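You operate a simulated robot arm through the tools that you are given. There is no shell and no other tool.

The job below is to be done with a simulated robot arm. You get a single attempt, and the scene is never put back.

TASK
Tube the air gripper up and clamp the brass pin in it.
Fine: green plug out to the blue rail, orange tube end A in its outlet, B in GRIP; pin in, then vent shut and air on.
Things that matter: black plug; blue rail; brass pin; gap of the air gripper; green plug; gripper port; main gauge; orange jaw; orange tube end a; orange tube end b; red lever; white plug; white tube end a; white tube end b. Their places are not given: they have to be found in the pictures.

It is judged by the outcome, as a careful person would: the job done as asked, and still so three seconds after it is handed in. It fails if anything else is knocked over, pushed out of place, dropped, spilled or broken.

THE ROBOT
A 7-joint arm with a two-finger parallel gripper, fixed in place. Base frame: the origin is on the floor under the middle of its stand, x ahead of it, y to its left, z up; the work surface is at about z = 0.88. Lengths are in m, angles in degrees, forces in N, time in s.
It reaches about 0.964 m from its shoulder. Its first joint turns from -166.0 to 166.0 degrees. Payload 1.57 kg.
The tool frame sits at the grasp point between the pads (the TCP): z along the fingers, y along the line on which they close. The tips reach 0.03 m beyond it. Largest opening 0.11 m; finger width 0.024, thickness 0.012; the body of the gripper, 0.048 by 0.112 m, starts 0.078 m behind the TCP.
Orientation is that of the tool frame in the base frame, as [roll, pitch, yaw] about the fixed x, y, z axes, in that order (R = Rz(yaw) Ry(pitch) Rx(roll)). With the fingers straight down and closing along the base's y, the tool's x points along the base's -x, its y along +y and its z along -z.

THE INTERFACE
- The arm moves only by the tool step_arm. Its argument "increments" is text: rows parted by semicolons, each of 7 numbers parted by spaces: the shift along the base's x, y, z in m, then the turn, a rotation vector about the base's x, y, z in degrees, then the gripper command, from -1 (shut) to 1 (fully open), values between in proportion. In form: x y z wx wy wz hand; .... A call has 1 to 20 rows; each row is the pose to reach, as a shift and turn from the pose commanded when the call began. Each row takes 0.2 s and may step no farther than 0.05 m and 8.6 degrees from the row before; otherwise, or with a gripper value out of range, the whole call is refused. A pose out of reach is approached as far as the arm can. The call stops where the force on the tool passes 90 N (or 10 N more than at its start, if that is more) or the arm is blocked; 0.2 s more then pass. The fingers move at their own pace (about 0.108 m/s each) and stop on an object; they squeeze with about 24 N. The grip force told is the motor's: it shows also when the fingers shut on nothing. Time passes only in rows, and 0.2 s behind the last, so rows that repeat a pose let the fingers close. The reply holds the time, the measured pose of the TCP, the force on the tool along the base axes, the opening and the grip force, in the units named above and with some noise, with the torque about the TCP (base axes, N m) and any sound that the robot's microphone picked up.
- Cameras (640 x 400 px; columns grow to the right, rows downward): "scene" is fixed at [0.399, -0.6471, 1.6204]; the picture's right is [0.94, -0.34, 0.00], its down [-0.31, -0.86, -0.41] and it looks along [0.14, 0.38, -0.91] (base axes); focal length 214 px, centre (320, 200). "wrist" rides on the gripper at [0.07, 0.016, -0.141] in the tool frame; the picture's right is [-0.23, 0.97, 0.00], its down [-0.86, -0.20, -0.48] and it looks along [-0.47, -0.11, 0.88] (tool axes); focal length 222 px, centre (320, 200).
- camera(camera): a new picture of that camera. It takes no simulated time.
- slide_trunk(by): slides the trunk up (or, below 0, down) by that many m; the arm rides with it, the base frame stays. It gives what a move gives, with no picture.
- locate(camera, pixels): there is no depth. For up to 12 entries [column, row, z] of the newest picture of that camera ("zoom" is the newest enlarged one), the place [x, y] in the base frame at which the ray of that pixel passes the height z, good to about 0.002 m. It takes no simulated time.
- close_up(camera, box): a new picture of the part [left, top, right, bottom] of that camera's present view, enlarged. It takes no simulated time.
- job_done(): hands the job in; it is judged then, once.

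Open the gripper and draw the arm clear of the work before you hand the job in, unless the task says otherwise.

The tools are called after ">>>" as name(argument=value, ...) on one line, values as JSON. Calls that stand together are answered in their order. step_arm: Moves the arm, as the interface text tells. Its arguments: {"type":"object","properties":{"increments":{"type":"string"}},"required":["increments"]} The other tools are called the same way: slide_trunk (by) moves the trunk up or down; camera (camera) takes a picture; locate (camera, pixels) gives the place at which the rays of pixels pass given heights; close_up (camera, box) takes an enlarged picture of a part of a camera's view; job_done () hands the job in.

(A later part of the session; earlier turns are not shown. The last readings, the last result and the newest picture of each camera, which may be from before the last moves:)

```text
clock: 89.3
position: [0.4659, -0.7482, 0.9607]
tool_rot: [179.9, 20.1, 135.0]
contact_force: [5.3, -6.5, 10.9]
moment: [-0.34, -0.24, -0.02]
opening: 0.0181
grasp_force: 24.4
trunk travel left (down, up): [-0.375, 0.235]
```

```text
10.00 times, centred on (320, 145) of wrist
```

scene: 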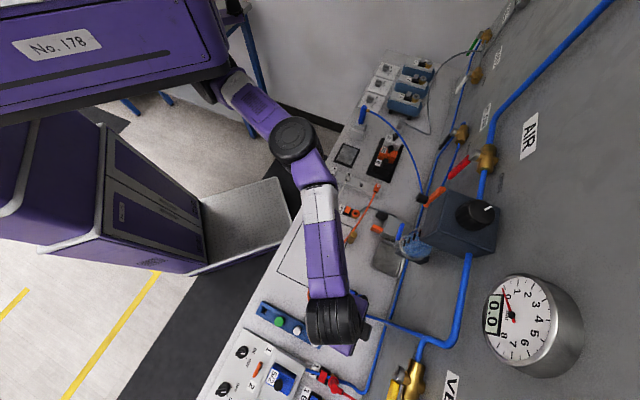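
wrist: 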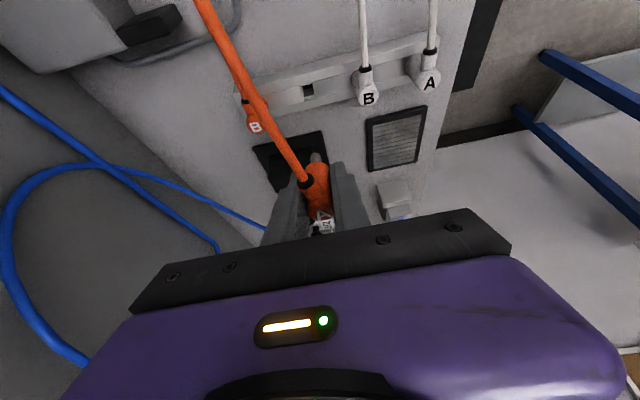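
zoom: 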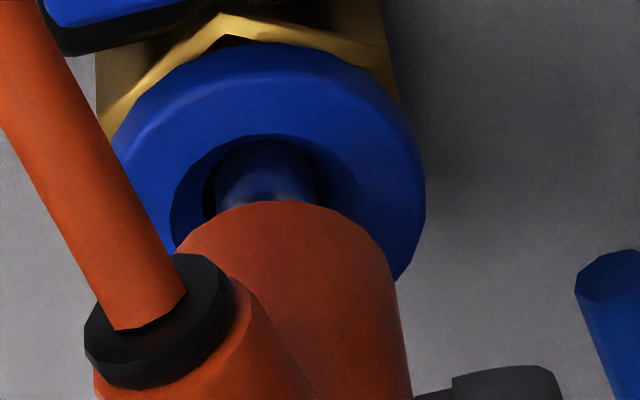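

Now an 8 N push toward +u: it touches the funnel's robot-side slope. I shift 1 mm along +u and check.

>>> step_arm(increments="0.0004 -0.0004 0 0 0 0 -1; 0.0007 -0.0007 0 0 0 0 -1; 0.0007 -0.0007 0 0 0 0 -1")

```text
clock: 90.1
position: [0.4671, -0.7496, 0.9606]
tool_rot: [179.8, 20.0, 134.9]
contact_force: [6.6, -7.7, 14.3]
moment: [-0.46, -0.33, -0.01]
opening: 0.0184
grasp_force: 23.9
trunk travel left (down, up): [-0.375, 0.235]
```

Still pushed toward +u (10 N). I shift another 1.5 mm along +u at the same height.

>>> step_arm(increments="0.0005 -0.0005 0.001 0 0 0 -1; 0.001 -0.001 0.001 0 0 0 -1; 0.001 -0.001 0 0 0 0 -1; 0.001 -0.001 0 0 0 0 -1")

>>> close_up(camera="wrist", box=[288, 125, 352, 165])

```text
clock: 91.1
position: [0.4669, -0.7495, 0.9579]
tool_rot: [179.8, 19.8, 134.8]
contact_force: [3.4, -1.9, -1.9]
moment: [-0.15, -0.23, 0.01]
opening: 0.0186
grasp_force: 24.0
trunk travel left (down, up): [-0.375, 0.235]
```

```text
10.00 times, centred on (320, 145) of wrist
```

zoom: 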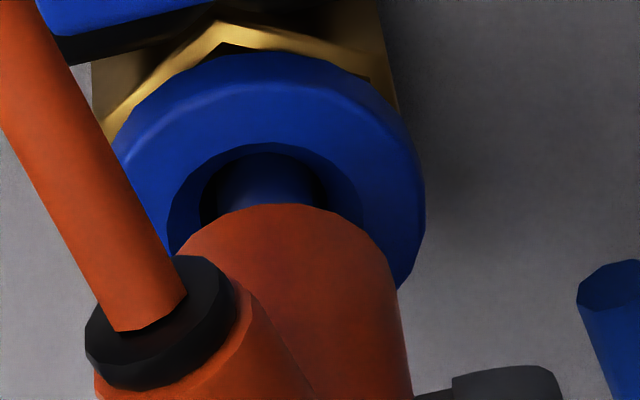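

The vertical load vanished and z dropped to 0.958: the stem is entering the bore. I continue +0.5 mm along u and lower gradually.

>>> step_arm(increments="0.0004 -0.0004 0 0 0 0 -1; 0.0004 -0.0004 -0.002 0 0 0 -1; 0.0004 -0.0004 -0.004 0 0 0 -1; 0.0004 -0.0004 -0.005 0 0 0 -1")

>>> close_up(camera="wrist", box=[288, 125, 352, 165])

```text
clock: 92.1
position: [0.4663, -0.7499, 0.9525]
tool_rot: [179.8, 20.0, 134.9]
contact_force: [0.2, 0.2, -0.2]
moment: [0.01, -0.01, -0.03]
opening: 0.0182
grasp_force: 24.6
trunk travel left (down, up): [-0.375, 0.235]
```

```text
10.00 times, centred on (320, 145) of wrist
```

zoom: 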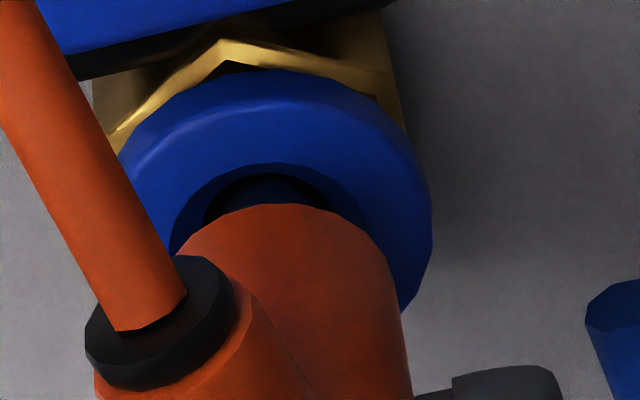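

The stem slid in freely (no force at z=0.9525). I push on down in small steps to seat it and listen for the click.

>>> step_arm(increments="0 0 -0.002 0 0 0 -1; 0 0 -0.004 0 0 0 -1; 0 0 -0.006 0 0 0 -1; 0 0 -0.006 0 0 0 -1")

>>> close_up(camera="wrist", box=[288, 130, 352, 170])

```text
clock: 93.1
position: [0.4665, -0.7497, 0.9481]
tool_rot: [179.8, 19.9, 134.9]
contact_force: [-1.6, -1.4, 3.7]
moment: [-0.06, 0.08, 0.04]
opening: 0.0184
grasp_force: 23.5
trunk travel left (down, up): [-0.375, 0.235]
```

```text
10.00 times, centred on (320, 150) of wrist
```

zoom: 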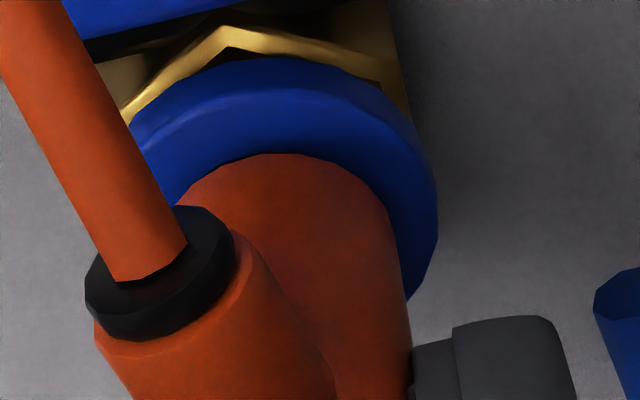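

Only 3.7 N, nearly seated. I push a few mm more.

>>> step_arm(increments="0 0 -0.002 0 0 0 -1; 0 0 -0.004 0 0 0 -1; 0 0 -0.005 0 0 0 -1; 0 0 -0.005 0 0 0 -1")

>>> close_up(camera="wrist", box=[288, 130, 352, 170])

```text
clock: 94.1
position: [0.4673, -0.7503, 0.9449]
tool_rot: [179.9, 20.0, 134.9]
contact_force: [-0.9, -0.7, 22.5]
moment: [0.02, 0.1, 0.0]
opening: 0.0185
grasp_force: 23.6
trunk travel left (down, up): [-0.375, 0.235]
```

```text
10.00 times, centred on (320, 150) of wrist
```

zoom: 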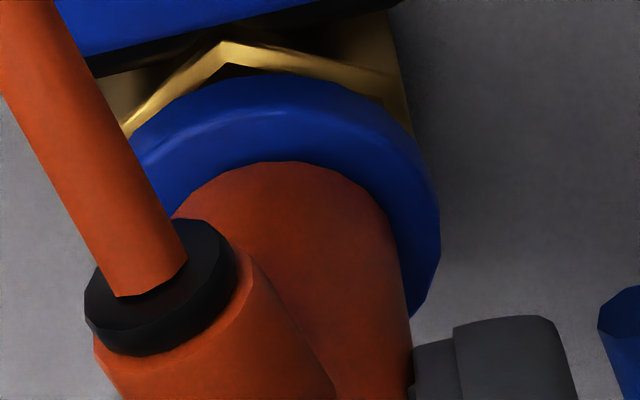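

22.5 N with the elbow's body on the ring, but no click heard. I let go, rise, close the fingers and check that it stands before pressing its top.

>>> step_arm(increments="0 0 0.003 0 0 0 -1; 0 0 0.003 0 0 0 -0.4; 0 0 0.003 0 0 0 -0.2; 0 0 0.03 0 0 0 -0.2; 0 0 0.06 0 0 0 -0.2; 0 0 0.08 0 0 0 -0.2; 0 0 0.08 0 0 0 -0.2")

>>> close_up(camera="wrist", box=[250, 70, 410, 170])

>>> camera(camera="wrist")

```text
clock: 95.7
position: [0.4672, -0.7499, 1.0238]
tool_rot: [179.8, 19.9, 134.9]
contact_force: [0.2, 1.0, -0.7]
moment: [0.01, 0.04, 0.02]
opening: 0.0439
grasp_force: 0.0
trunk travel left (down, up): [-0.375, 0.235]
```

```text
4.00 times, centred on (330, 120) of wrist
```

zoom: 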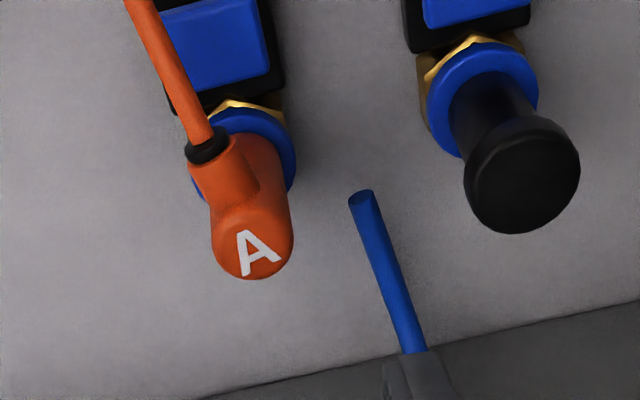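

```text
taken
```

wrist: 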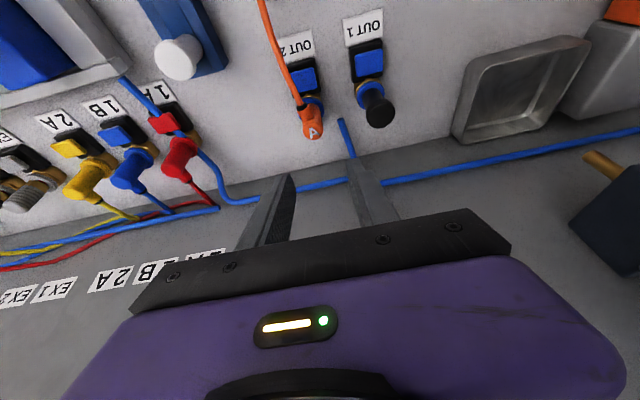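

A stands upright in OUT 2. I close the fingers and press straight down on its top, stepping gently, to make sure that it is fully home.

>>> step_arm(increments="0.0007 -0.0007 0 0 0 0 -1; 0.0007 -0.0007 -0.02 0 0 0 -1; 0.0007 -0.0007 -0.04 0 0 0 -1; 0.0007 -0.0007 -0.044 0 0 0 -1; 0.0007 -0.0007 -0.044 0 0 0 -1")

>>> step_arm(increments="0 0 -0.003 0 0 0 -1; 0 0 -0.006 0 0 0 -1; 0 0 -0.008 0 0 0 -1; 0 0 -0.008 0 0 0 -1")

>>> close_up(camera="wrist", box=[250, 90, 410, 190])

```text
clock: 96.9
position: [0.4677, -0.7502, 0.9788]
tool_rot: [179.8, 19.9, 134.8]
contact_force: [0.3, 0.7, 0.6]
moment: [-0.01, -0.03, -0.02]
opening: 0.0
grasp_force: 21.6
trunk travel left (down, up): [-0.375, 0.235]
```

```text
clock: 97.9
position: [0.4671, -0.7502, 0.9753]
tool_rot: [180.0, 20.1, 134.9]
contact_force: [1.1, -0.3, 32.2]
moment: [-0.01, 0.04, -0.02]
opening: 0.0
grasp_force: 21.7
trunk travel left (down, up): [-0.375, 0.235]
```

```text
4.00 times, centred on (330, 140) of wrist
```

zoom: 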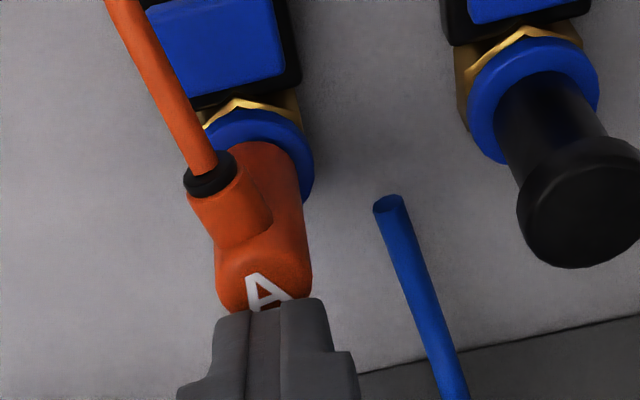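

32 N on the top and no click yet. I press harder, in 1.5 mm steps, staying under the limit.

>>> step_arm(increments="0 0 -0.0015 0 0 0 -1; 0 0 -0.003 0 0 0 -1; 0 0 -0.0045 0 0 0 -1; 0 0 -0.0055 0 0 0 -1")

>>> close_up(camera="wrist", box=[250, 90, 410, 190])

```text
clock: 98.9
position: [0.468, -0.7512, 0.9763]
tool_rot: [-179.9, 20.7, 135.0]
contact_force: [2.0, -1.7, 58.2]
moment: [-0.02, -0.09, 0.0]
opening: 0.0
grasp_force: 21.4
trunk travel left (down, up): [-0.375, 0.235]
```

```text
4.00 times, centred on (330, 140) of wrist
```

zoom: 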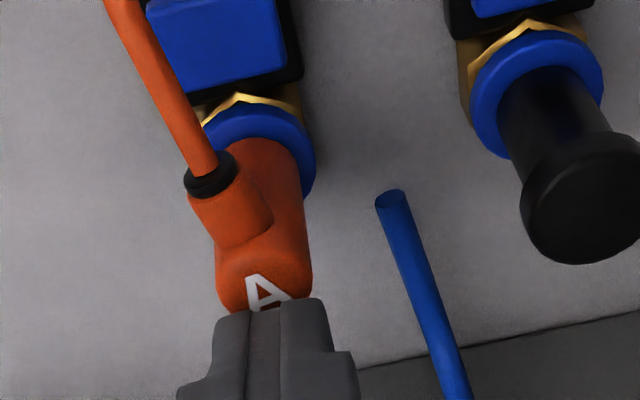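

58 N with no movement: it is on a hard stop. To learn whether it is latched, I'll grip A again and pull up lightly.

>>> step_arm(increments="0 0 0.02 0 0 0 -1; 0 0 0.05 0 0 0 -0.2; 0 0 0.05 0 0 0 -0.2; 0 0 0.05 0 0 0 -0.2")

>>> step_arm(increments="0 0 -0.03 0 0 0 -0.2; 0 0 -0.06 0 0 0 -0.2; 0 0 -0.073 0 0 0 -0.2; 0 0 -0.073 0 0 0 -0.2; 0 0 -0.073 0 0 0 -1; 0 0 -0.073 0 0 0 -1; 0 0 -0.073 0 0 0 -1; 0 0 -0.073 0 0 0 -1")

>>> step_arm(increments="0 0 0.001 0 0 0 -1; 0 0 0.002 0 0 0 -1; 0 0 0.003 0 0 0 -1")

```text
clock: 99.9
position: [0.4682, -0.7505, 1.0148]
tool_rot: [179.8, 19.7, 134.8]
contact_force: [-0.2, 0.8, -0.6]
moment: [-0.04, -0.01, -0.02]
opening: 0.0442
grasp_force: 0.0
trunk travel left (down, up): [-0.375, 0.235]
```

```text
clock: 101.7
position: [0.4679, -0.7494, 0.943]
tool_rot: [179.8, 20.0, 134.9]
contact_force: [-0.6, -0.2, -2.9]
moment: [-0.07, -0.06, -0.02]
opening: 0.0186
grasp_force: 23.5
trunk travel left (down, up): [-0.375, 0.235]
```

```text
clock: 102.5
position: [0.4675, -0.7498, 0.9431]
tool_rot: [179.7, 19.7, 134.8]
contact_force: [1.9, -2.7, -22.4]
moment: [-0.18, -0.1, 0.03]
opening: 0.0188
grasp_force: 23.7
trunk travel left (down, up): [-0.375, 0.235]
```

Pulling meets 22 N with no movement, so A is latched in OUT 2. I unload, open, and rise clear.

>>> step_arm(increments="0 0 -0.003 0 0 0 -1; 0 0 -0.003 0 0 0 -0.2; 0 0 -0.003 0 0 0 -0.2; 0 0 0.03 0 0 0 -0.2; 0 0 0.07 0 0 0 -0.2; -0.01 0.03 0.1 0 0 0 -0.2; -0.02 0.06 0.12 0 0 0 -0.2; -0.02 0.06 0.12 0 0 0 -0.2")

>>> camera(camera="wrist")

>>> camera(camera="scene")

```text
clock: 104.3
position: [0.4472, -0.6902, 1.0659]
tool_rot: [179.8, 19.9, 134.9]
contact_force: [-0.1, 0.1, -0.9]
moment: [0.0, 0.01, 0.0]
opening: 0.044
grasp_force: 0.1
trunk travel left (down, up): [-0.375, 0.235]
```

```text
taken
```

wrist: 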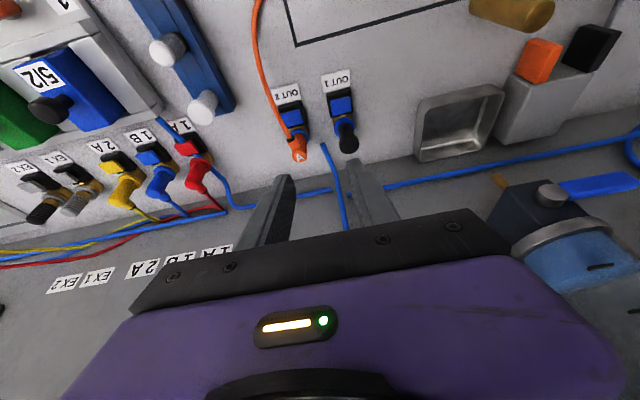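

```text
taken
```

scene: 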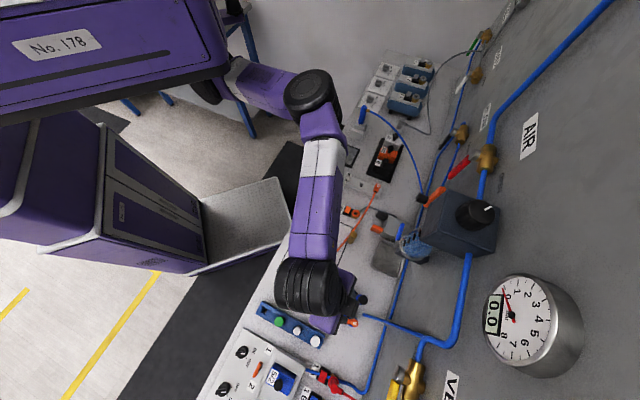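

A is in. Now I go for end B at the rack, retracing the path with the +90° turn, to hover near (0.7195,-0.385).

>>> step_arm(increments="0 0.04 0.01 0 0 0 -0.2; 0 0.08 0.02 0 0 0 -0.2; 0.005 0.12 0.02 0 0 8 -0.2; 0.03 0.145 0.02 0 0 16 -0.2; 0.055 0.163 0.02 0 0 24 -0.2; 0.08 0.18 0.02 0 0 32 -0.2; 0.105 0.197 0.02 0 0 40 -0.2; 0.13 0.213 0.02 0 0 48 -0.2; 0.155 0.229 0.02 0 0 56 -0.2; 0.18 0.245 0.02 0 0 64 -0.2; 0.205 0.261 0.02 0 0 72 -0.2; 0.23 0.277 0.01 0 0 80 -0.2; 0.255 0.293 0 0 0 88 -0.2; 0.2723 0.3052 -0.01 0 0 90 -0.2; 0.2723 0.3052 -0.03 0 0 90 -0.2; 0.2723 0.3052 -0.03 0 0 90 -0.2")

>>> camera(camera="wrist")

>>> close_up(camera="wrist", box=[272, 105, 352, 155])

>>> camera(camera="scene")

```text
clock: 107.7
position: [0.7204, -0.3834, 1.0346]
tool_rot: [179.8, 19.9, -135.1]
contact_force: [0.2, 0.8, -0.6]
moment: [-0.01, 0.01, -0.02]
opening: 0.0443
grasp_force: 0.1
trunk travel left (down, up): [-0.375, 0.235]
```

```text
taken
```

wrist: 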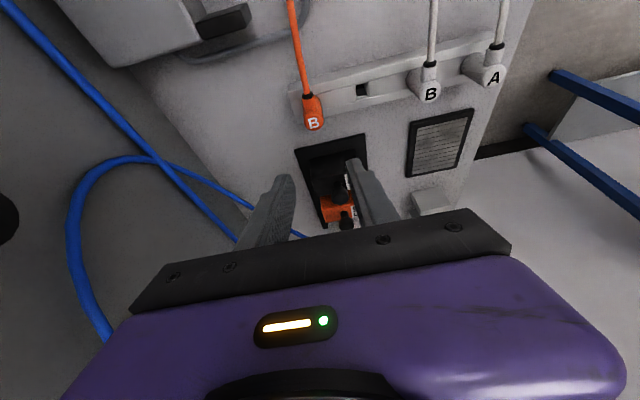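

```text
8.00 times, centred on (312, 130) of wrist
```

zoom: 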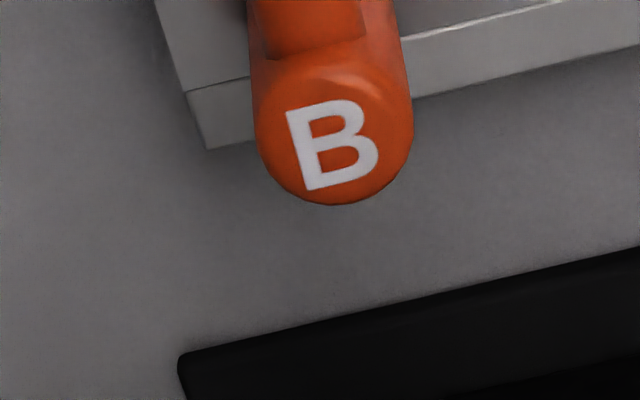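

```text
taken
```

scene: 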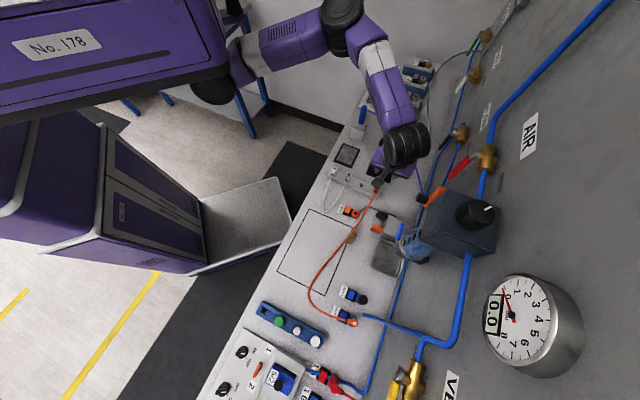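

B's letter is at wrist (313.5,123.1), about 1.7 mm to -v of the TCP line. I correct by (-0.0014,-0.001), descend to z≈0.946 and check.

>>> step_arm(increments="-0.0014 -0.001 -0.03 0 0 0 -0.2; -0.0014 -0.001 -0.06 0 0 0 -0.2; -0.0014 -0.001 -0.0886 0 0 0 -0.2; -0.0014 -0.001 -0.0886 0 0 0 -0.2")

>>> close_up(camera="wrist", box=[250, 110, 410, 210])

```text
clock: 108.7
position: [0.7187, -0.3861, 0.9466]
tool_rot: [179.9, 19.9, -135.1]
contact_force: [-0.2, 0.2, 0.7]
moment: [-0.01, 0.01, -0.02]
opening: 0.0442
grasp_force: 0.1
trunk travel left (down, up): [-0.375, 0.235]
```

```text
4.00 times, centred on (330, 160) of wrist
```

zoom: 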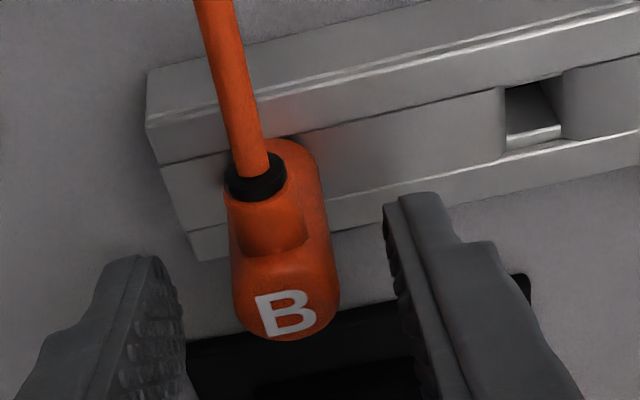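

B sits centred between the fingers, much like A did. I close and lift it out.

>>> step_arm(increments="0 0 0 0 0 0 -0.5; 0 0 0 0 0 0 -1; 0 0 0 0 0 0 -1; 0 0 0 0 0 0 -1; 0 0 0 0 0 0 -1")

>>> step_arm(increments="0 0 0.01 0 0 0 -1; 0 0 0.03 0 0 0 -1; 0 0 0.06 0 0 0 -1; 0 0 0.085 0 0 0 -1; 0 0 0.085 0 0 0 -1")

>>> close_up(camera="wrist", box=[250, 90, 410, 190])

```text
clock: 109.9
position: [0.7191, -0.3858, 0.9468]
tool_rot: [179.7, 19.9, -135.0]
contact_force: [-2.1, 2.4, -0.9]
moment: [0.13, 0.15, 0.03]
opening: 0.0182
grasp_force: 24.1
trunk travel left (down, up): [-0.375, 0.235]
```

```text
clock: 111.1
position: [0.7185, -0.3852, 1.0318]
tool_rot: [179.8, 19.9, -135.1]
contact_force: [0.0, 0.2, -0.1]
moment: [-0.01, -0.03, -0.01]
opening: 0.0184
grasp_force: 23.8
trunk travel left (down, up): [-0.375, 0.235]
```

```text
4.00 times, centred on (330, 140) of wrist
```

zoom: 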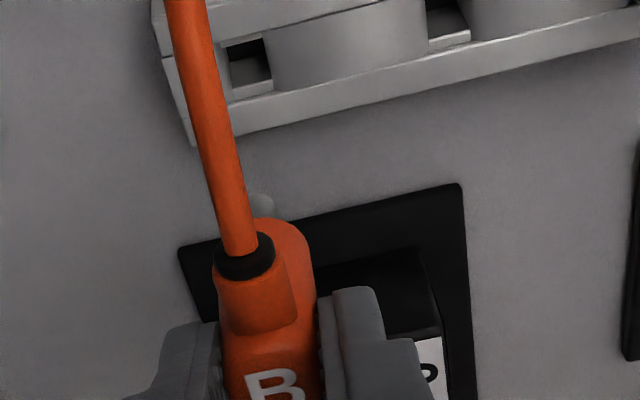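

B is out of the rack, stem upright. I zoom the scene camera on the GRIP port to locate its bore precisely.

>>> close_up(camera="scene", box=[336, 200, 376, 225])

```text
16.00 times, centred on (356, 212) of scene
```

zoom: 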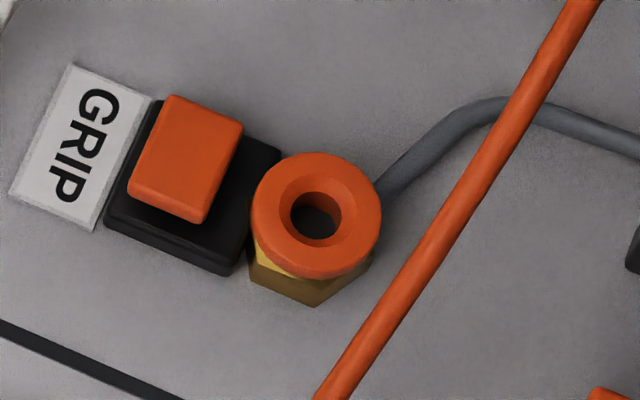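

The GRIP ring is centred at zoom (316,213). I locate it.

>>> locate(camera="zoom", pixels=[[316, 213, 0.9], [316, 213, 0.902], [316, 213, 0.905], [316, 213, 0.895], [186, 158, 0.9]])

```text
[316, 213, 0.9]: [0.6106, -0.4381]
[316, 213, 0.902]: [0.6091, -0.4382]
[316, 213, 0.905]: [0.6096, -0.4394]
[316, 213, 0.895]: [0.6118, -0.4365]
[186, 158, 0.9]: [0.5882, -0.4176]
```

Combining views, GRIP's bore is near u≈0.743, v≈0.121. I move B over it at z≈1.03 and check from the wrist camera.

>>> step_arm(increments="-0.035 -0.018 0 0 0 0 -1; -0.07 -0.036 0 0 0 0 -1; -0.1057 -0.0534 0 0 0 0 -1; -0.1057 -0.0534 0 0 0 0 -1")

>>> close_up(camera="wrist", box=[272, 95, 352, 145])

>>> camera(camera="wrist")

```text
clock: 112.1
position: [0.6129, -0.4388, 1.0324]
tool_rot: [179.8, 19.9, -135.0]
contact_force: [0.4, -0.1, -0.7]
moment: [0.0, -0.03, 0.03]
opening: 0.0182
grasp_force: 24.1
trunk travel left (down, up): [-0.375, 0.235]
```

```text
8.00 times, centred on (312, 120) of wrist
```

zoom: 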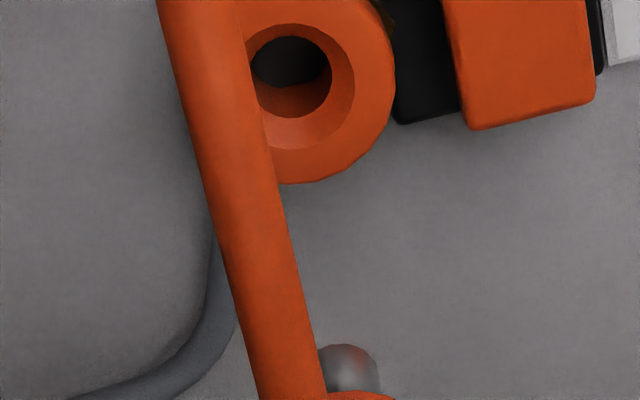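

```text
taken
```

wrist: 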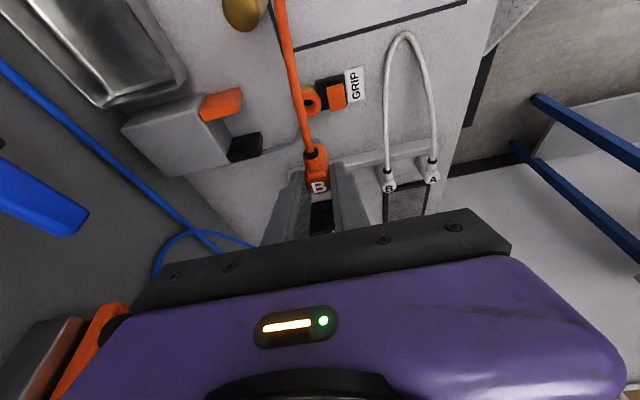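

By comparison with the OUT 2 approach, I need about +2.8 mm in u and -2.3 mm in v. I shift (0.0004,-0.0036) and lower to z≈0.974 for a close look.

>>> step_arm(increments="0.0004 -0.0036 -0.02 0 0 0 -1; 0.0004 -0.0036 -0.045 0 0 0 -1; 0.0004 -0.0036 -0.058 0 0 0 -1; 0.0004 -0.0036 -0.058 0 0 0 -1")

>>> close_up(camera="wrist", box=[272, 110, 352, 160])

```text
clock: 113.1
position: [0.6125, -0.4421, 0.9732]
tool_rot: [179.8, 19.9, -135.1]
contact_force: [0.1, 1.3, -1.1]
moment: [0.01, 0.01, 0.0]
opening: 0.0179
grasp_force: 24.5
trunk travel left (down, up): [-0.375, 0.235]
```

```text
8.00 times, centred on (312, 135) of wrist
```

zoom: 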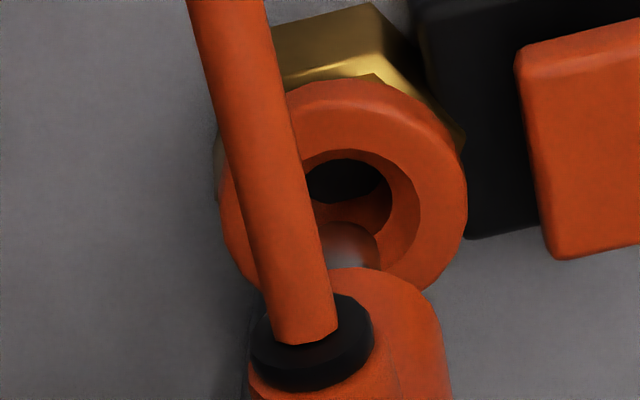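

Ring centre (343) should sit near col 331 for an aligned drop, so I shift 1.5 mm toward -u and lower to z≈0.963, near rim level.

>>> step_arm(increments="-0.0011 0.0011 -0.003 0 0 0 -1; -0.0011 0.0011 -0.007 0 0 0 -1; -0.0011 0.0011 -0.01 0 0 0 -1; -0.0011 0.0011 -0.01 0 0 0 -1")

>>> close_up(camera="wrist", box=[288, 125, 352, 165])

```text
clock: 114.1
position: [0.6117, -0.4423, 0.9631]
tool_rot: [179.8, 19.9, -135.1]
contact_force: [-0.2, 0.6, -0.8]
moment: [-0.01, 0.0, -0.03]
opening: 0.0184
grasp_force: 24.1
trunk travel left (down, up): [-0.375, 0.235]
```

```text
10.00 times, centred on (320, 145) of wrist
```

zoom: 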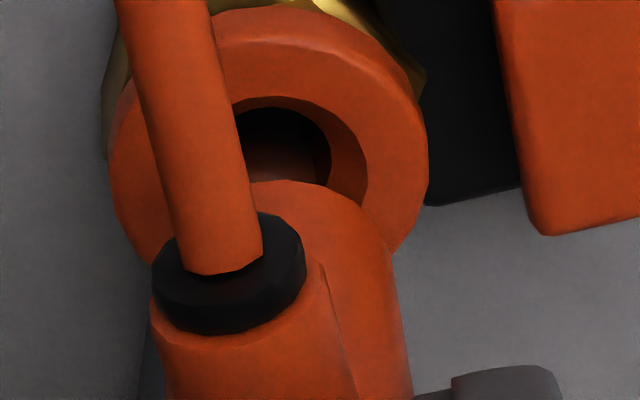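

Close to rim level without contact. I lower 3 mm and read the force.

>>> step_arm(increments="0 0 -0.0015 0 0 0 -1; 0 0 -0.003 0 0 0 -1; 0 0 -0.004 0 0 0 -1; 0 0 -0.004 0 0 0 -1")

>>> close_up(camera="wrist", box=[288, 125, 352, 165])

```text
clock: 115.1
position: [0.6116, -0.4417, 0.9595]
tool_rot: [179.8, 19.9, -135.1]
contact_force: [0.4, 0.1, -0.2]
moment: [0.0, -0.02, 0.03]
opening: 0.0186
grasp_force: 23.7
trunk travel left (down, up): [-0.375, 0.235]
```

```text
10.00 times, centred on (320, 145) of wrist
```

zoom: 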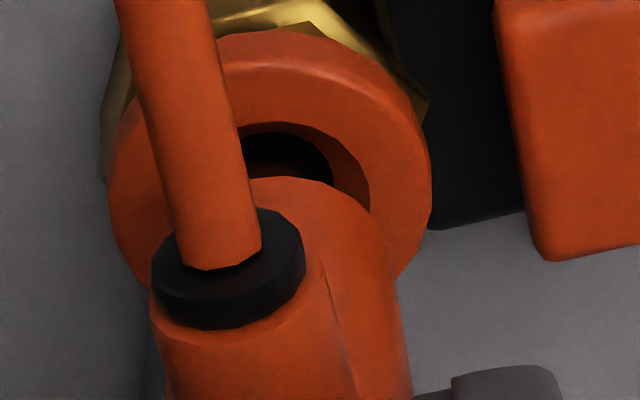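

No contact at z=0.9595. I continue 4 mm further down.

>>> step_arm(increments="0 0 -0.0015 0 0 0 -1; 0 0 -0.003 0 0 0 -1; 0 0 -0.004 0 0 0 -1; 0 0 -0.004 0 0 0 -1")

>>> close_up(camera="wrist", box=[288, 125, 352, 165])

```text
clock: 116.1
position: [0.6139, -0.4421, 0.9574]
tool_rot: [179.8, 20.0, -135.0]
contact_force: [1.2, 0.1, 1.1]
moment: [0.0, -0.02, -0.04]
opening: 0.0182
grasp_force: 24.2
trunk travel left (down, up): [-0.375, 0.235]
```

```text
10.00 times, centred on (320, 145) of wrist
```

zoom: 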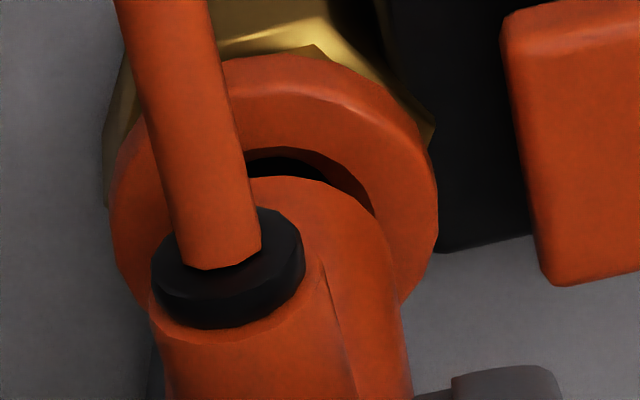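

Only about 1 N; the stem is going in. I continue downward.

>>> step_arm(increments="0 0 -0.002 0 0 0 -1; 0 0 -0.004 0 0 0 -1; 0 0 -0.005 0 0 0 -1; 0 0 -0.005 0 0 0 -1")

>>> close_up(camera="wrist", box=[288, 125, 352, 165])

```text
clock: 117.1
position: [0.6132, -0.4412, 0.9507]
tool_rot: [179.9, 19.9, -135.1]
contact_force: [0.8, -0.1, 8.3]
moment: [-0.02, -0.14, -0.01]
opening: 0.0181
grasp_force: 23.7
trunk travel left (down, up): [-0.375, 0.235]
```

```text
10.00 times, centred on (320, 145) of wrist
```

zoom: 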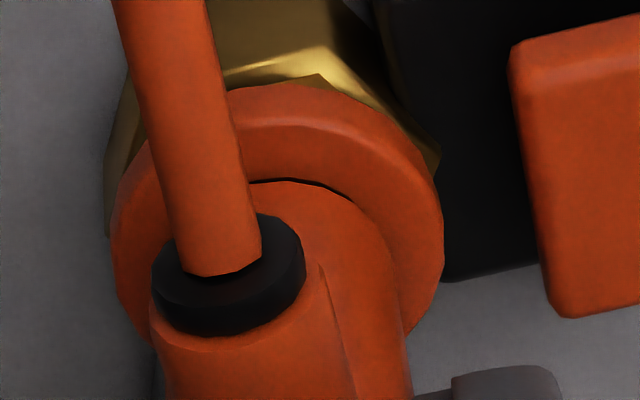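

The stem is nearly home (8 N at z=0.951). I push a few mm more to seat it.

>>> step_arm(increments="0 0 -0.0015 0 0 0 -1; 0 0 -0.003 0 0 0 -1; 0 0 -0.0045 0 0 0 -1; 0 0 -0.0045 0 0 0 -1")

>>> close_up(camera="wrist", box=[288, 130, 352, 170])

```text
clock: 118.1
position: [0.612, -0.4418, 0.9475]
tool_rot: [179.8, 19.9, -135.1]
contact_force: [1.0, 0.6, 20.6]
moment: [0.15, 0.03, 0.02]
opening: 0.0181
grasp_force: 24.6
trunk travel left (down, up): [-0.375, 0.235]
```

```text
10.00 times, centred on (320, 150) of wrist
```

zoom: 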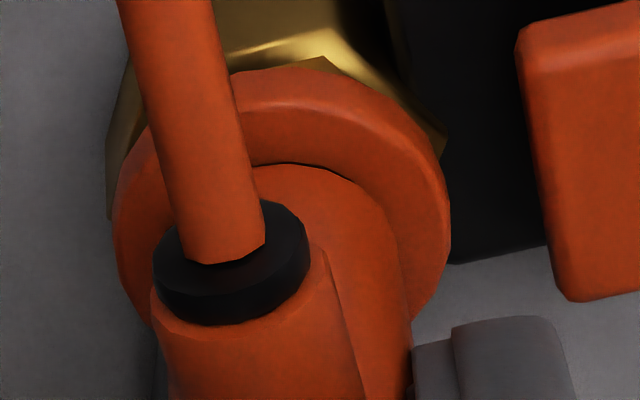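

20.6 N: it bears on the ring. I test by pulling up lightly to see if it is latched.

>>> step_arm(increments="0 0 0.003 0 0 0 -1; 0 0 0.005 0 0 0 -1; 0 0 0.006 0 0 0 -1; 0 0 0.006 0 0 0 -1")

>>> close_up(camera="wrist", box=[288, 130, 352, 170])

```text
clock: 119.1
position: [0.6122, -0.4416, 0.9524]
tool_rot: [179.8, 19.9, -135.2]
contact_force: [3.0, -3.4, -22.5]
moment: [-0.32, -0.28, -0.02]
opening: 0.0182
grasp_force: 24.1
trunk travel left (down, up): [-0.375, 0.235]
```

```text
10.00 times, centred on (320, 150) of wrist
```

zoom: 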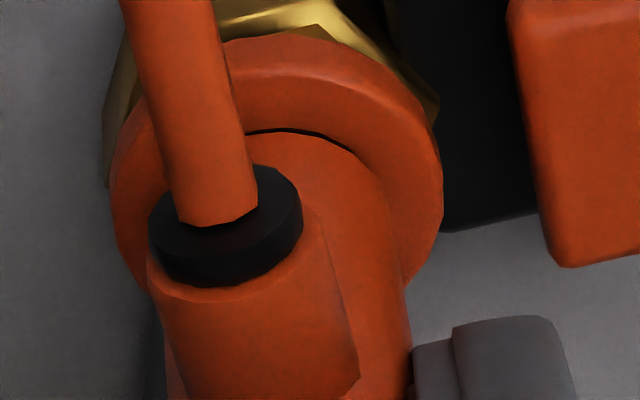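

Pulling meets 22.5 N while B stays put, so B is latched in GRIP. I unload, open the fingers and rise.

>>> step_arm(increments="0 0 -0.002 0 0 0 -1; 0 0 -0.002 0 0 0 -0.3; 0 0 -0.002 0 0 0 -0.2; 0 0 0.03 0 0 0 -0.2; 0 0 0.07 0 0 0 -0.2; 0 0 0.11 0 0 0 -0.2; 0 0 0.15 0 0 0 -0.2; 0 0 0.15 0 0 0 -0.2")

>>> camera(camera="wrist")

>>> close_up(camera="scene", box=[310, 180, 438, 260])

```text
clock: 120.9
position: [0.6124, -0.4428, 1.103]
tool_rot: [179.8, 19.9, -135.1]
contact_force: [-0.3, 0.5, -0.5]
moment: [0.01, -0.02, 0.0]
opening: 0.044
grasp_force: 0.1
trunk travel left (down, up): [-0.375, 0.235]
```

```text
taken
```

wrist: 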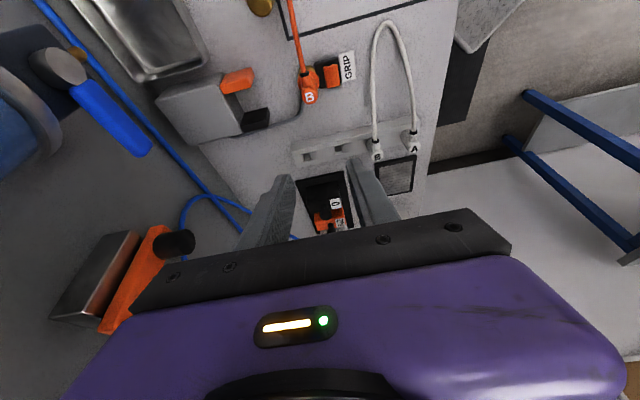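

```text
5.00 times, centred on (374, 220) of scene
```

zoom: 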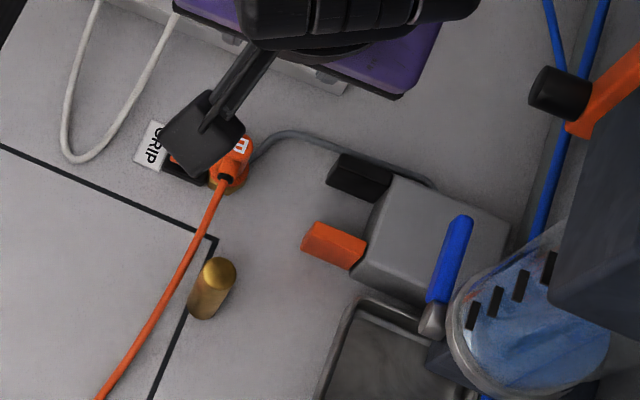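

B is in GRIP and the pin still stands. Now I zoom on the air gripper and pin in the scene view to measure the gap.

>>> close_up(camera="scene", box=[366, 206, 406, 231])

>>> close_up(camera="wrist", box=[150, 50, 310, 150])

```text
16.00 times, centred on (386, 218) of scene
```

zoom: 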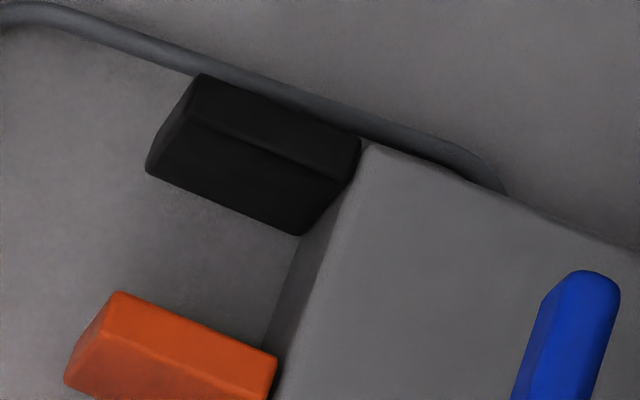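

```text
4.00 times, centred on (230, 100) of wrist
```

zoom: 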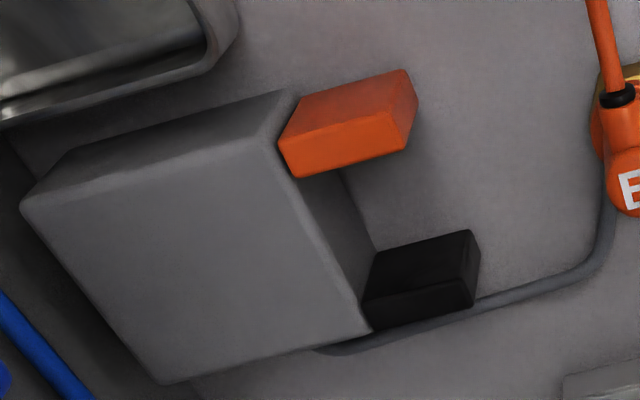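

I'll redo the scene zoom with the whole orange jaw in view and locate the inner edges of the gap.

>>> close_up(camera="scene", box=[362, 208, 402, 233])

```text
16.00 times, centred on (382, 220) of scene
```

zoom: 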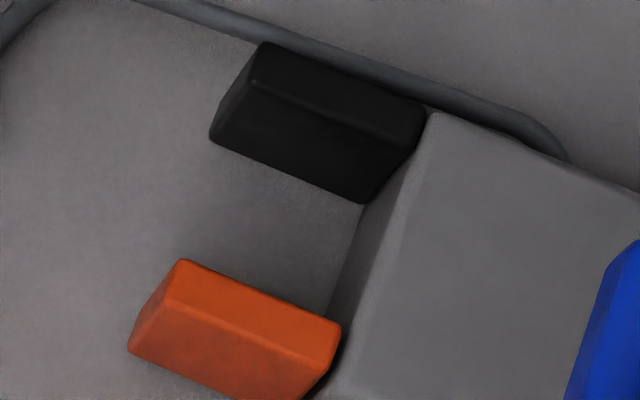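

Jaw edges are sharp here: the orange jaw's gap-side top edge (183,260)–(342,325), the black's (250,82)–(408,148). I locate them at the jaw-top height.

>>> locate(camera="zoom", pixels=[[183, 260, 0.945], [342, 325, 0.945], [250, 82, 0.945], [408, 148, 0.945], [266, 42, 0.945], [165, 300, 0.945], [433, 115, 0.945], [212, 140, 0.92], [250, 82, 0.935], [183, 260, 0.935]])

>>> close_up(camera="scene", box=[336, 222, 376, 247])

```text
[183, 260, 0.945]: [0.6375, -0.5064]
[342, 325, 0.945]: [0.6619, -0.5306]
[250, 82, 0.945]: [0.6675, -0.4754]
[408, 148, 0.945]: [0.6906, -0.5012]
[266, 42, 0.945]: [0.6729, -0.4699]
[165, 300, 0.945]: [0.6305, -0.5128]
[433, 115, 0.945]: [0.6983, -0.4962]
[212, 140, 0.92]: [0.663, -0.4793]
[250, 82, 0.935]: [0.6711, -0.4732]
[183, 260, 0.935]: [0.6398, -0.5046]
```

```text
16.00 times, centred on (356, 234) of scene
```

zoom: 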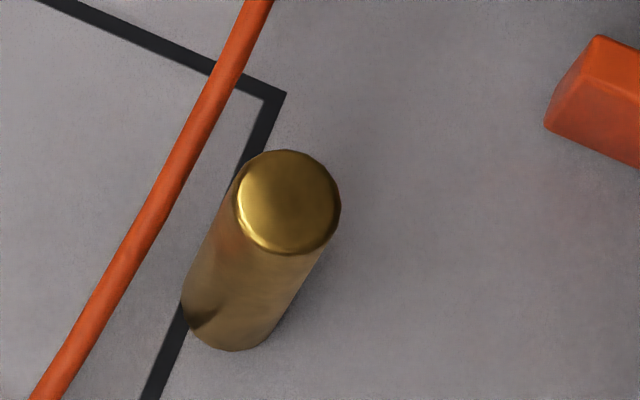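

The gap spans v≈0.093–0.135 and u≈0.809–0.843, about 42 mm wide for a 21 mm pin, with jaw tops near z 0.94. I'll pick the pin by its top centimetre so the fingers stay above the jaws; first I bring the tool upright and turn back -90° over the pin.

>>> step_arm(increments="0 0 0.01 -4.7 4.7 0 -0.2; -0.01 -0.01 0.02 -9.4 9.4 0 -0.2; -0.02 -0.02 0.02 -14.1 14.1 0 -0.2; -0.02 -0.02 0.02 -14.1 14.1 0 -0.2")

>>> step_arm(increments="-0.003 -0.005 0 0 0 -8.2 0; -0.006 -0.01 0 0 0 -16.4 0; -0.009 -0.015 0 0 0 -24.6 0; -0.012 -0.02 0 0 0 -32.8 0; -0.015 -0.025 0 0 0 -41 0; -0.018 -0.03 0 0 0 -49.2 0; -0.021 -0.036 0 0 0 -57.4 0; -0.025 -0.042 0 0 0 -65.6 0; -0.029 -0.048 0 0 0 -73.8 0; -0.032 -0.055 0 0 0 -82 0; -0.034 -0.06 0 0 0 -90 0; -0.034 -0.06 0 0 0 -90 0")

>>> camera(camera="wrist")

>>> camera(camera="scene")

```text
clock: 121.9
position: [0.5935, -0.4626, 1.1217]
tool_rot: [179.8, -0.1, -135.2]
contact_force: [0.5, 0.2, -0.2]
moment: [-0.01, -0.03, -0.01]
opening: 0.0439
grasp_force: 0.0
trunk travel left (down, up): [-0.375, 0.235]
```

```text
clock: 124.5
position: [0.5578, -0.5218, 1.1234]
tool_rot: [179.8, 0.0, 134.7]
contact_force: [-1.4, 0.6, -0.3]
moment: [0.0, 0.01, -0.02]
opening: 0.0552
grasp_force: 0.1
trunk travel left (down, up): [-0.375, 0.235]
```

```text
taken
```

wrist: 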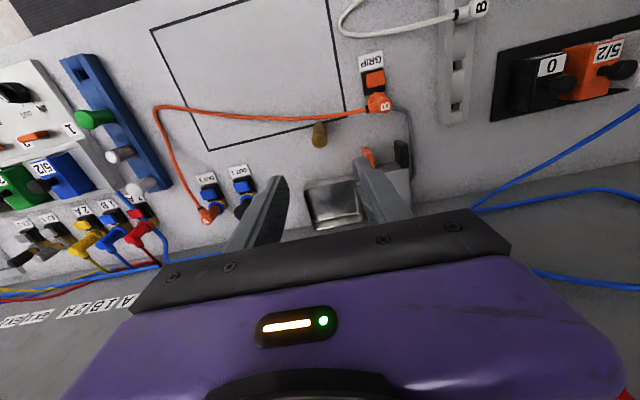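

```text
taken
```

scene: 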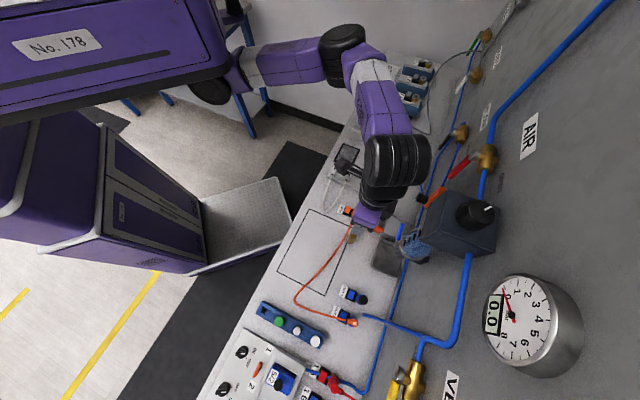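

The tool is upright above the pin. I zoom to check pin top position under the TCP.

>>> close_up(camera="wrist", box=[272, 105, 352, 155])

```text
8.00 times, centred on (312, 130) of wrist
```

zoom: 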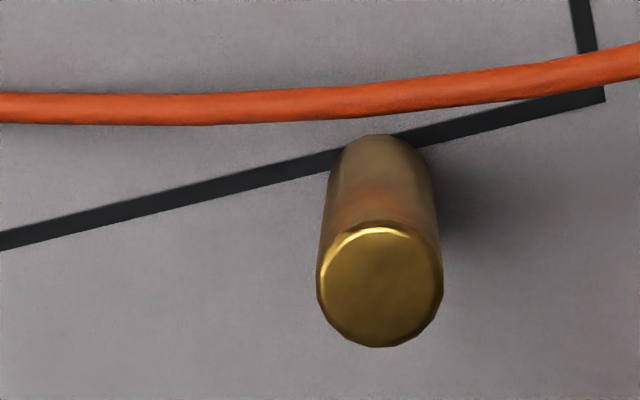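

The pin top is 1.4 mm beyond and 1.6 mm to -v of the TCP. I shift (−0.0001,−0.0021) and descend to z≈0.98 so only the fingertips flank its top.

>>> step_arm(increments="-0.0001 -0.0021 -0.04 0 0 0 0; -0.0001 -0.0021 -0.08 0 0 0 0; -0.0001 -0.0021 -0.11 0 0 0 0; -0.0001 -0.0021 -0.11 0 0 0 0")

>>> close_up(camera="wrist", box=[240, 100, 400, 200])

```text
clock: 125.5
position: [0.5579, -0.5244, 1.0114]
tool_rot: [179.9, 0.0, 134.9]
contact_force: [-0.5, -0.1, -0.5]
moment: [0.01, 0.0, 0.03]
opening: 0.0551
grasp_force: 0.1
trunk travel left (down, up): [-0.375, 0.235]
```

```text
4.00 times, centred on (320, 150) of wrist
```

zoom: 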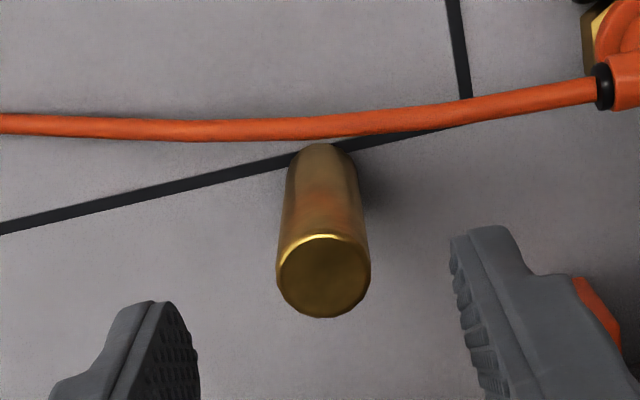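

The pin is centred between the fingers. I lower to z≈0.979 and close on the pin's top.

>>> step_arm(increments="0.0003 -0.0003 -0.015 0 0 0 0; 0.0003 -0.0003 -0.0325 0 0 0 0; 0.0003 -0.0003 -0.0325 0 0 0 0")

>>> close_up(camera="wrist", box=[240, 110, 400, 210])

```text
clock: 126.3
position: [0.558, -0.5239, 0.9797]
tool_rot: [179.9, -0.1, 134.8]
contact_force: [0.7, -0.4, 0.6]
moment: [-0.02, -0.03, -0.01]
opening: 0.0548
grasp_force: 0.2
trunk travel left (down, up): [-0.375, 0.235]
```

```text
4.00 times, centred on (320, 160) of wrist
```

zoom: 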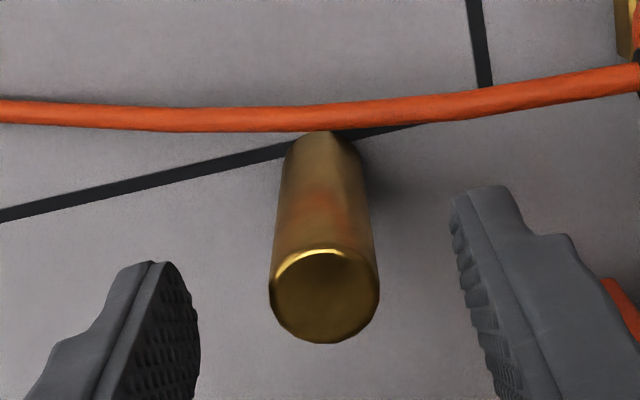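

The fingertips are about 1 cm below the pin's top, pin centred. I close.

>>> step_arm(increments="0 0 0 0 0 0 -0.5; 0 0 0 0 0 0 -1; 0 0 0 0 0 0 -1; 0 0 0 0 0 0 -1; 0 0 0 0 0 0 -1")

>>> close_up(camera="wrist", box=[240, 110, 400, 210])

```text
clock: 127.5
position: [0.5572, -0.5228, 0.9796]
tool_rot: [179.9, 0.0, 134.8]
contact_force: [-0.6, 0.8, 0.4]
moment: [-0.02, 0.01, -0.03]
opening: 0.0208
grasp_force: 24.0
trunk travel left (down, up): [-0.375, 0.235]
```

```text
4.00 times, centred on (320, 160) of wrist
```

zoom: 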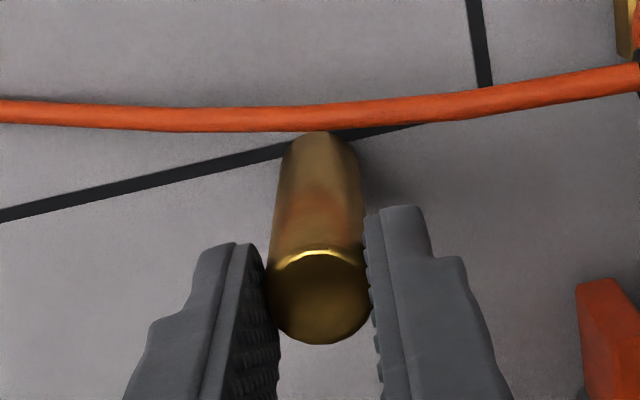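

The pin is gripped (opening 0.0208). Before carrying it, I check where the filter and regulator on the wall sit relative to the gap.

>>> locate(camera="scene", pixels=[[405, 250, 0.95], [405, 250, 1.05], [420, 238, 1.0], [420, 238, 1.1], [446, 190, 1.05], [446, 190, 1.15], [421, 199, 1.0], [421, 199, 1.1], [400, 232, 0.95], [400, 232, 1.05]])

>>> close_up(camera="scene", box=[360, 160, 520, 260])

```text
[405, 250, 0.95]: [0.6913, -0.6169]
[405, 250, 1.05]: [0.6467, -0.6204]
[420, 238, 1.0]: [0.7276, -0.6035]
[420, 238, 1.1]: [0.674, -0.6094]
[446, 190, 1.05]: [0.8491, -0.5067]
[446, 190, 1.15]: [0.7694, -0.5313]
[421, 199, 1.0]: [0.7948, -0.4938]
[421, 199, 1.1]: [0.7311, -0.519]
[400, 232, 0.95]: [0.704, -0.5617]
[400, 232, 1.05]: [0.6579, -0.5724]
```

```text
4.00 times, centred on (440, 210) of scene
```

zoom: 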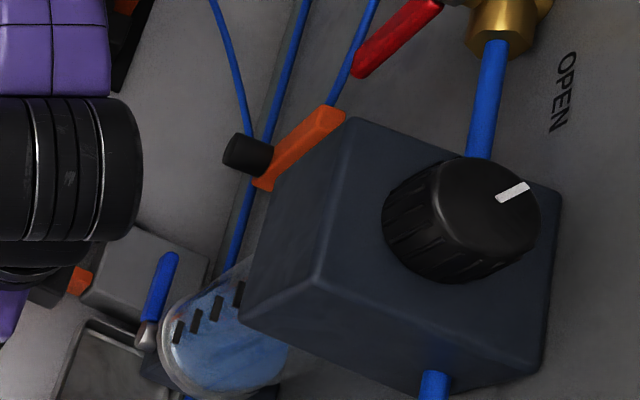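

A blue drain lever (tip near u 0.867, v 0.079, z 1.06) and the regulator are close to where an upright hand would go, so I'll regrip the still-standing pin with the tool tilted 10° back from the wall. I open, rise, tilt and look.

>>> step_arm(increments="0 0 0 0 0 0 -0.3; 0 0 0 0 0 0 0; 0 0 0.02 0 0 0 0; 0 0 0.04 -3.5 -3.5 0 0; -0.0028 0.0028 0.04 -7.07 -7.07 0 0; -0.0028 0.0028 0.04 -7.07 -7.07 0 0")

>>> close_up(camera="wrist", box=[240, 100, 400, 200])

```text
clock: 128.9
position: [0.5552, -0.5215, 1.0199]
tool_rot: [179.8, 10.0, 134.9]
contact_force: [-0.1, -0.5, -0.3]
moment: [-0.01, 0.01, 0.0]
opening: 0.0551
grasp_force: 0.1
trunk travel left (down, up): [-0.375, 0.235]
```

```text
4.00 times, centred on (320, 150) of wrist
```

zoom: 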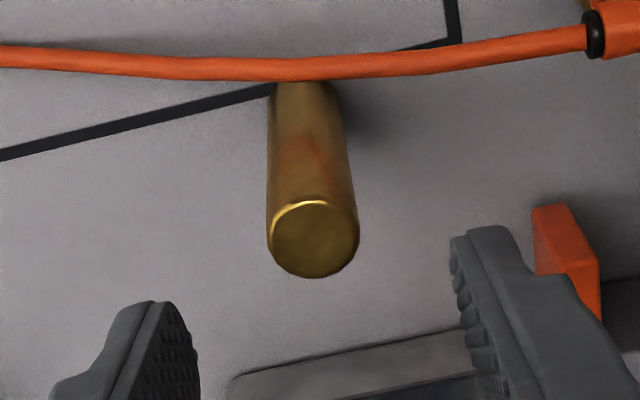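

Pin still upright and lined up (5 mm ahead of TCP as planned for the tilt). I descend to z≈0.981 and grip its top.

>>> step_arm(increments="0 0 -0.02 0 0 0 0; 0 0 -0.039 0 0 0 0; 0 0 -0.039 0 0 0 0; 0 0 -0.039 0 0 0 -0.5; 0 0 -0.039 0 0 0 -1; 0 0 -0.039 0 0 0 -1; 0 0 -0.039 0 0 0 -1; 0 0 -0.039 0 0 0 -1")

>>> close_up(camera="wrist", box=[240, 110, 400, 210])

```text
clock: 130.7
position: [0.5547, -0.5208, 0.9822]
tool_rot: [179.8, 10.1, 134.9]
contact_force: [-0.1, -0.3, -0.1]
moment: [0.04, -0.01, -0.01]
opening: 0.021
grasp_force: 23.8
trunk travel left (down, up): [-0.375, 0.235]
```

```text
4.00 times, centred on (320, 160) of wrist
```

zoom: 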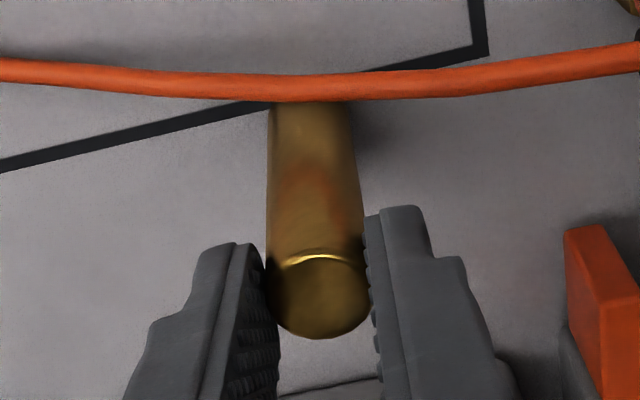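

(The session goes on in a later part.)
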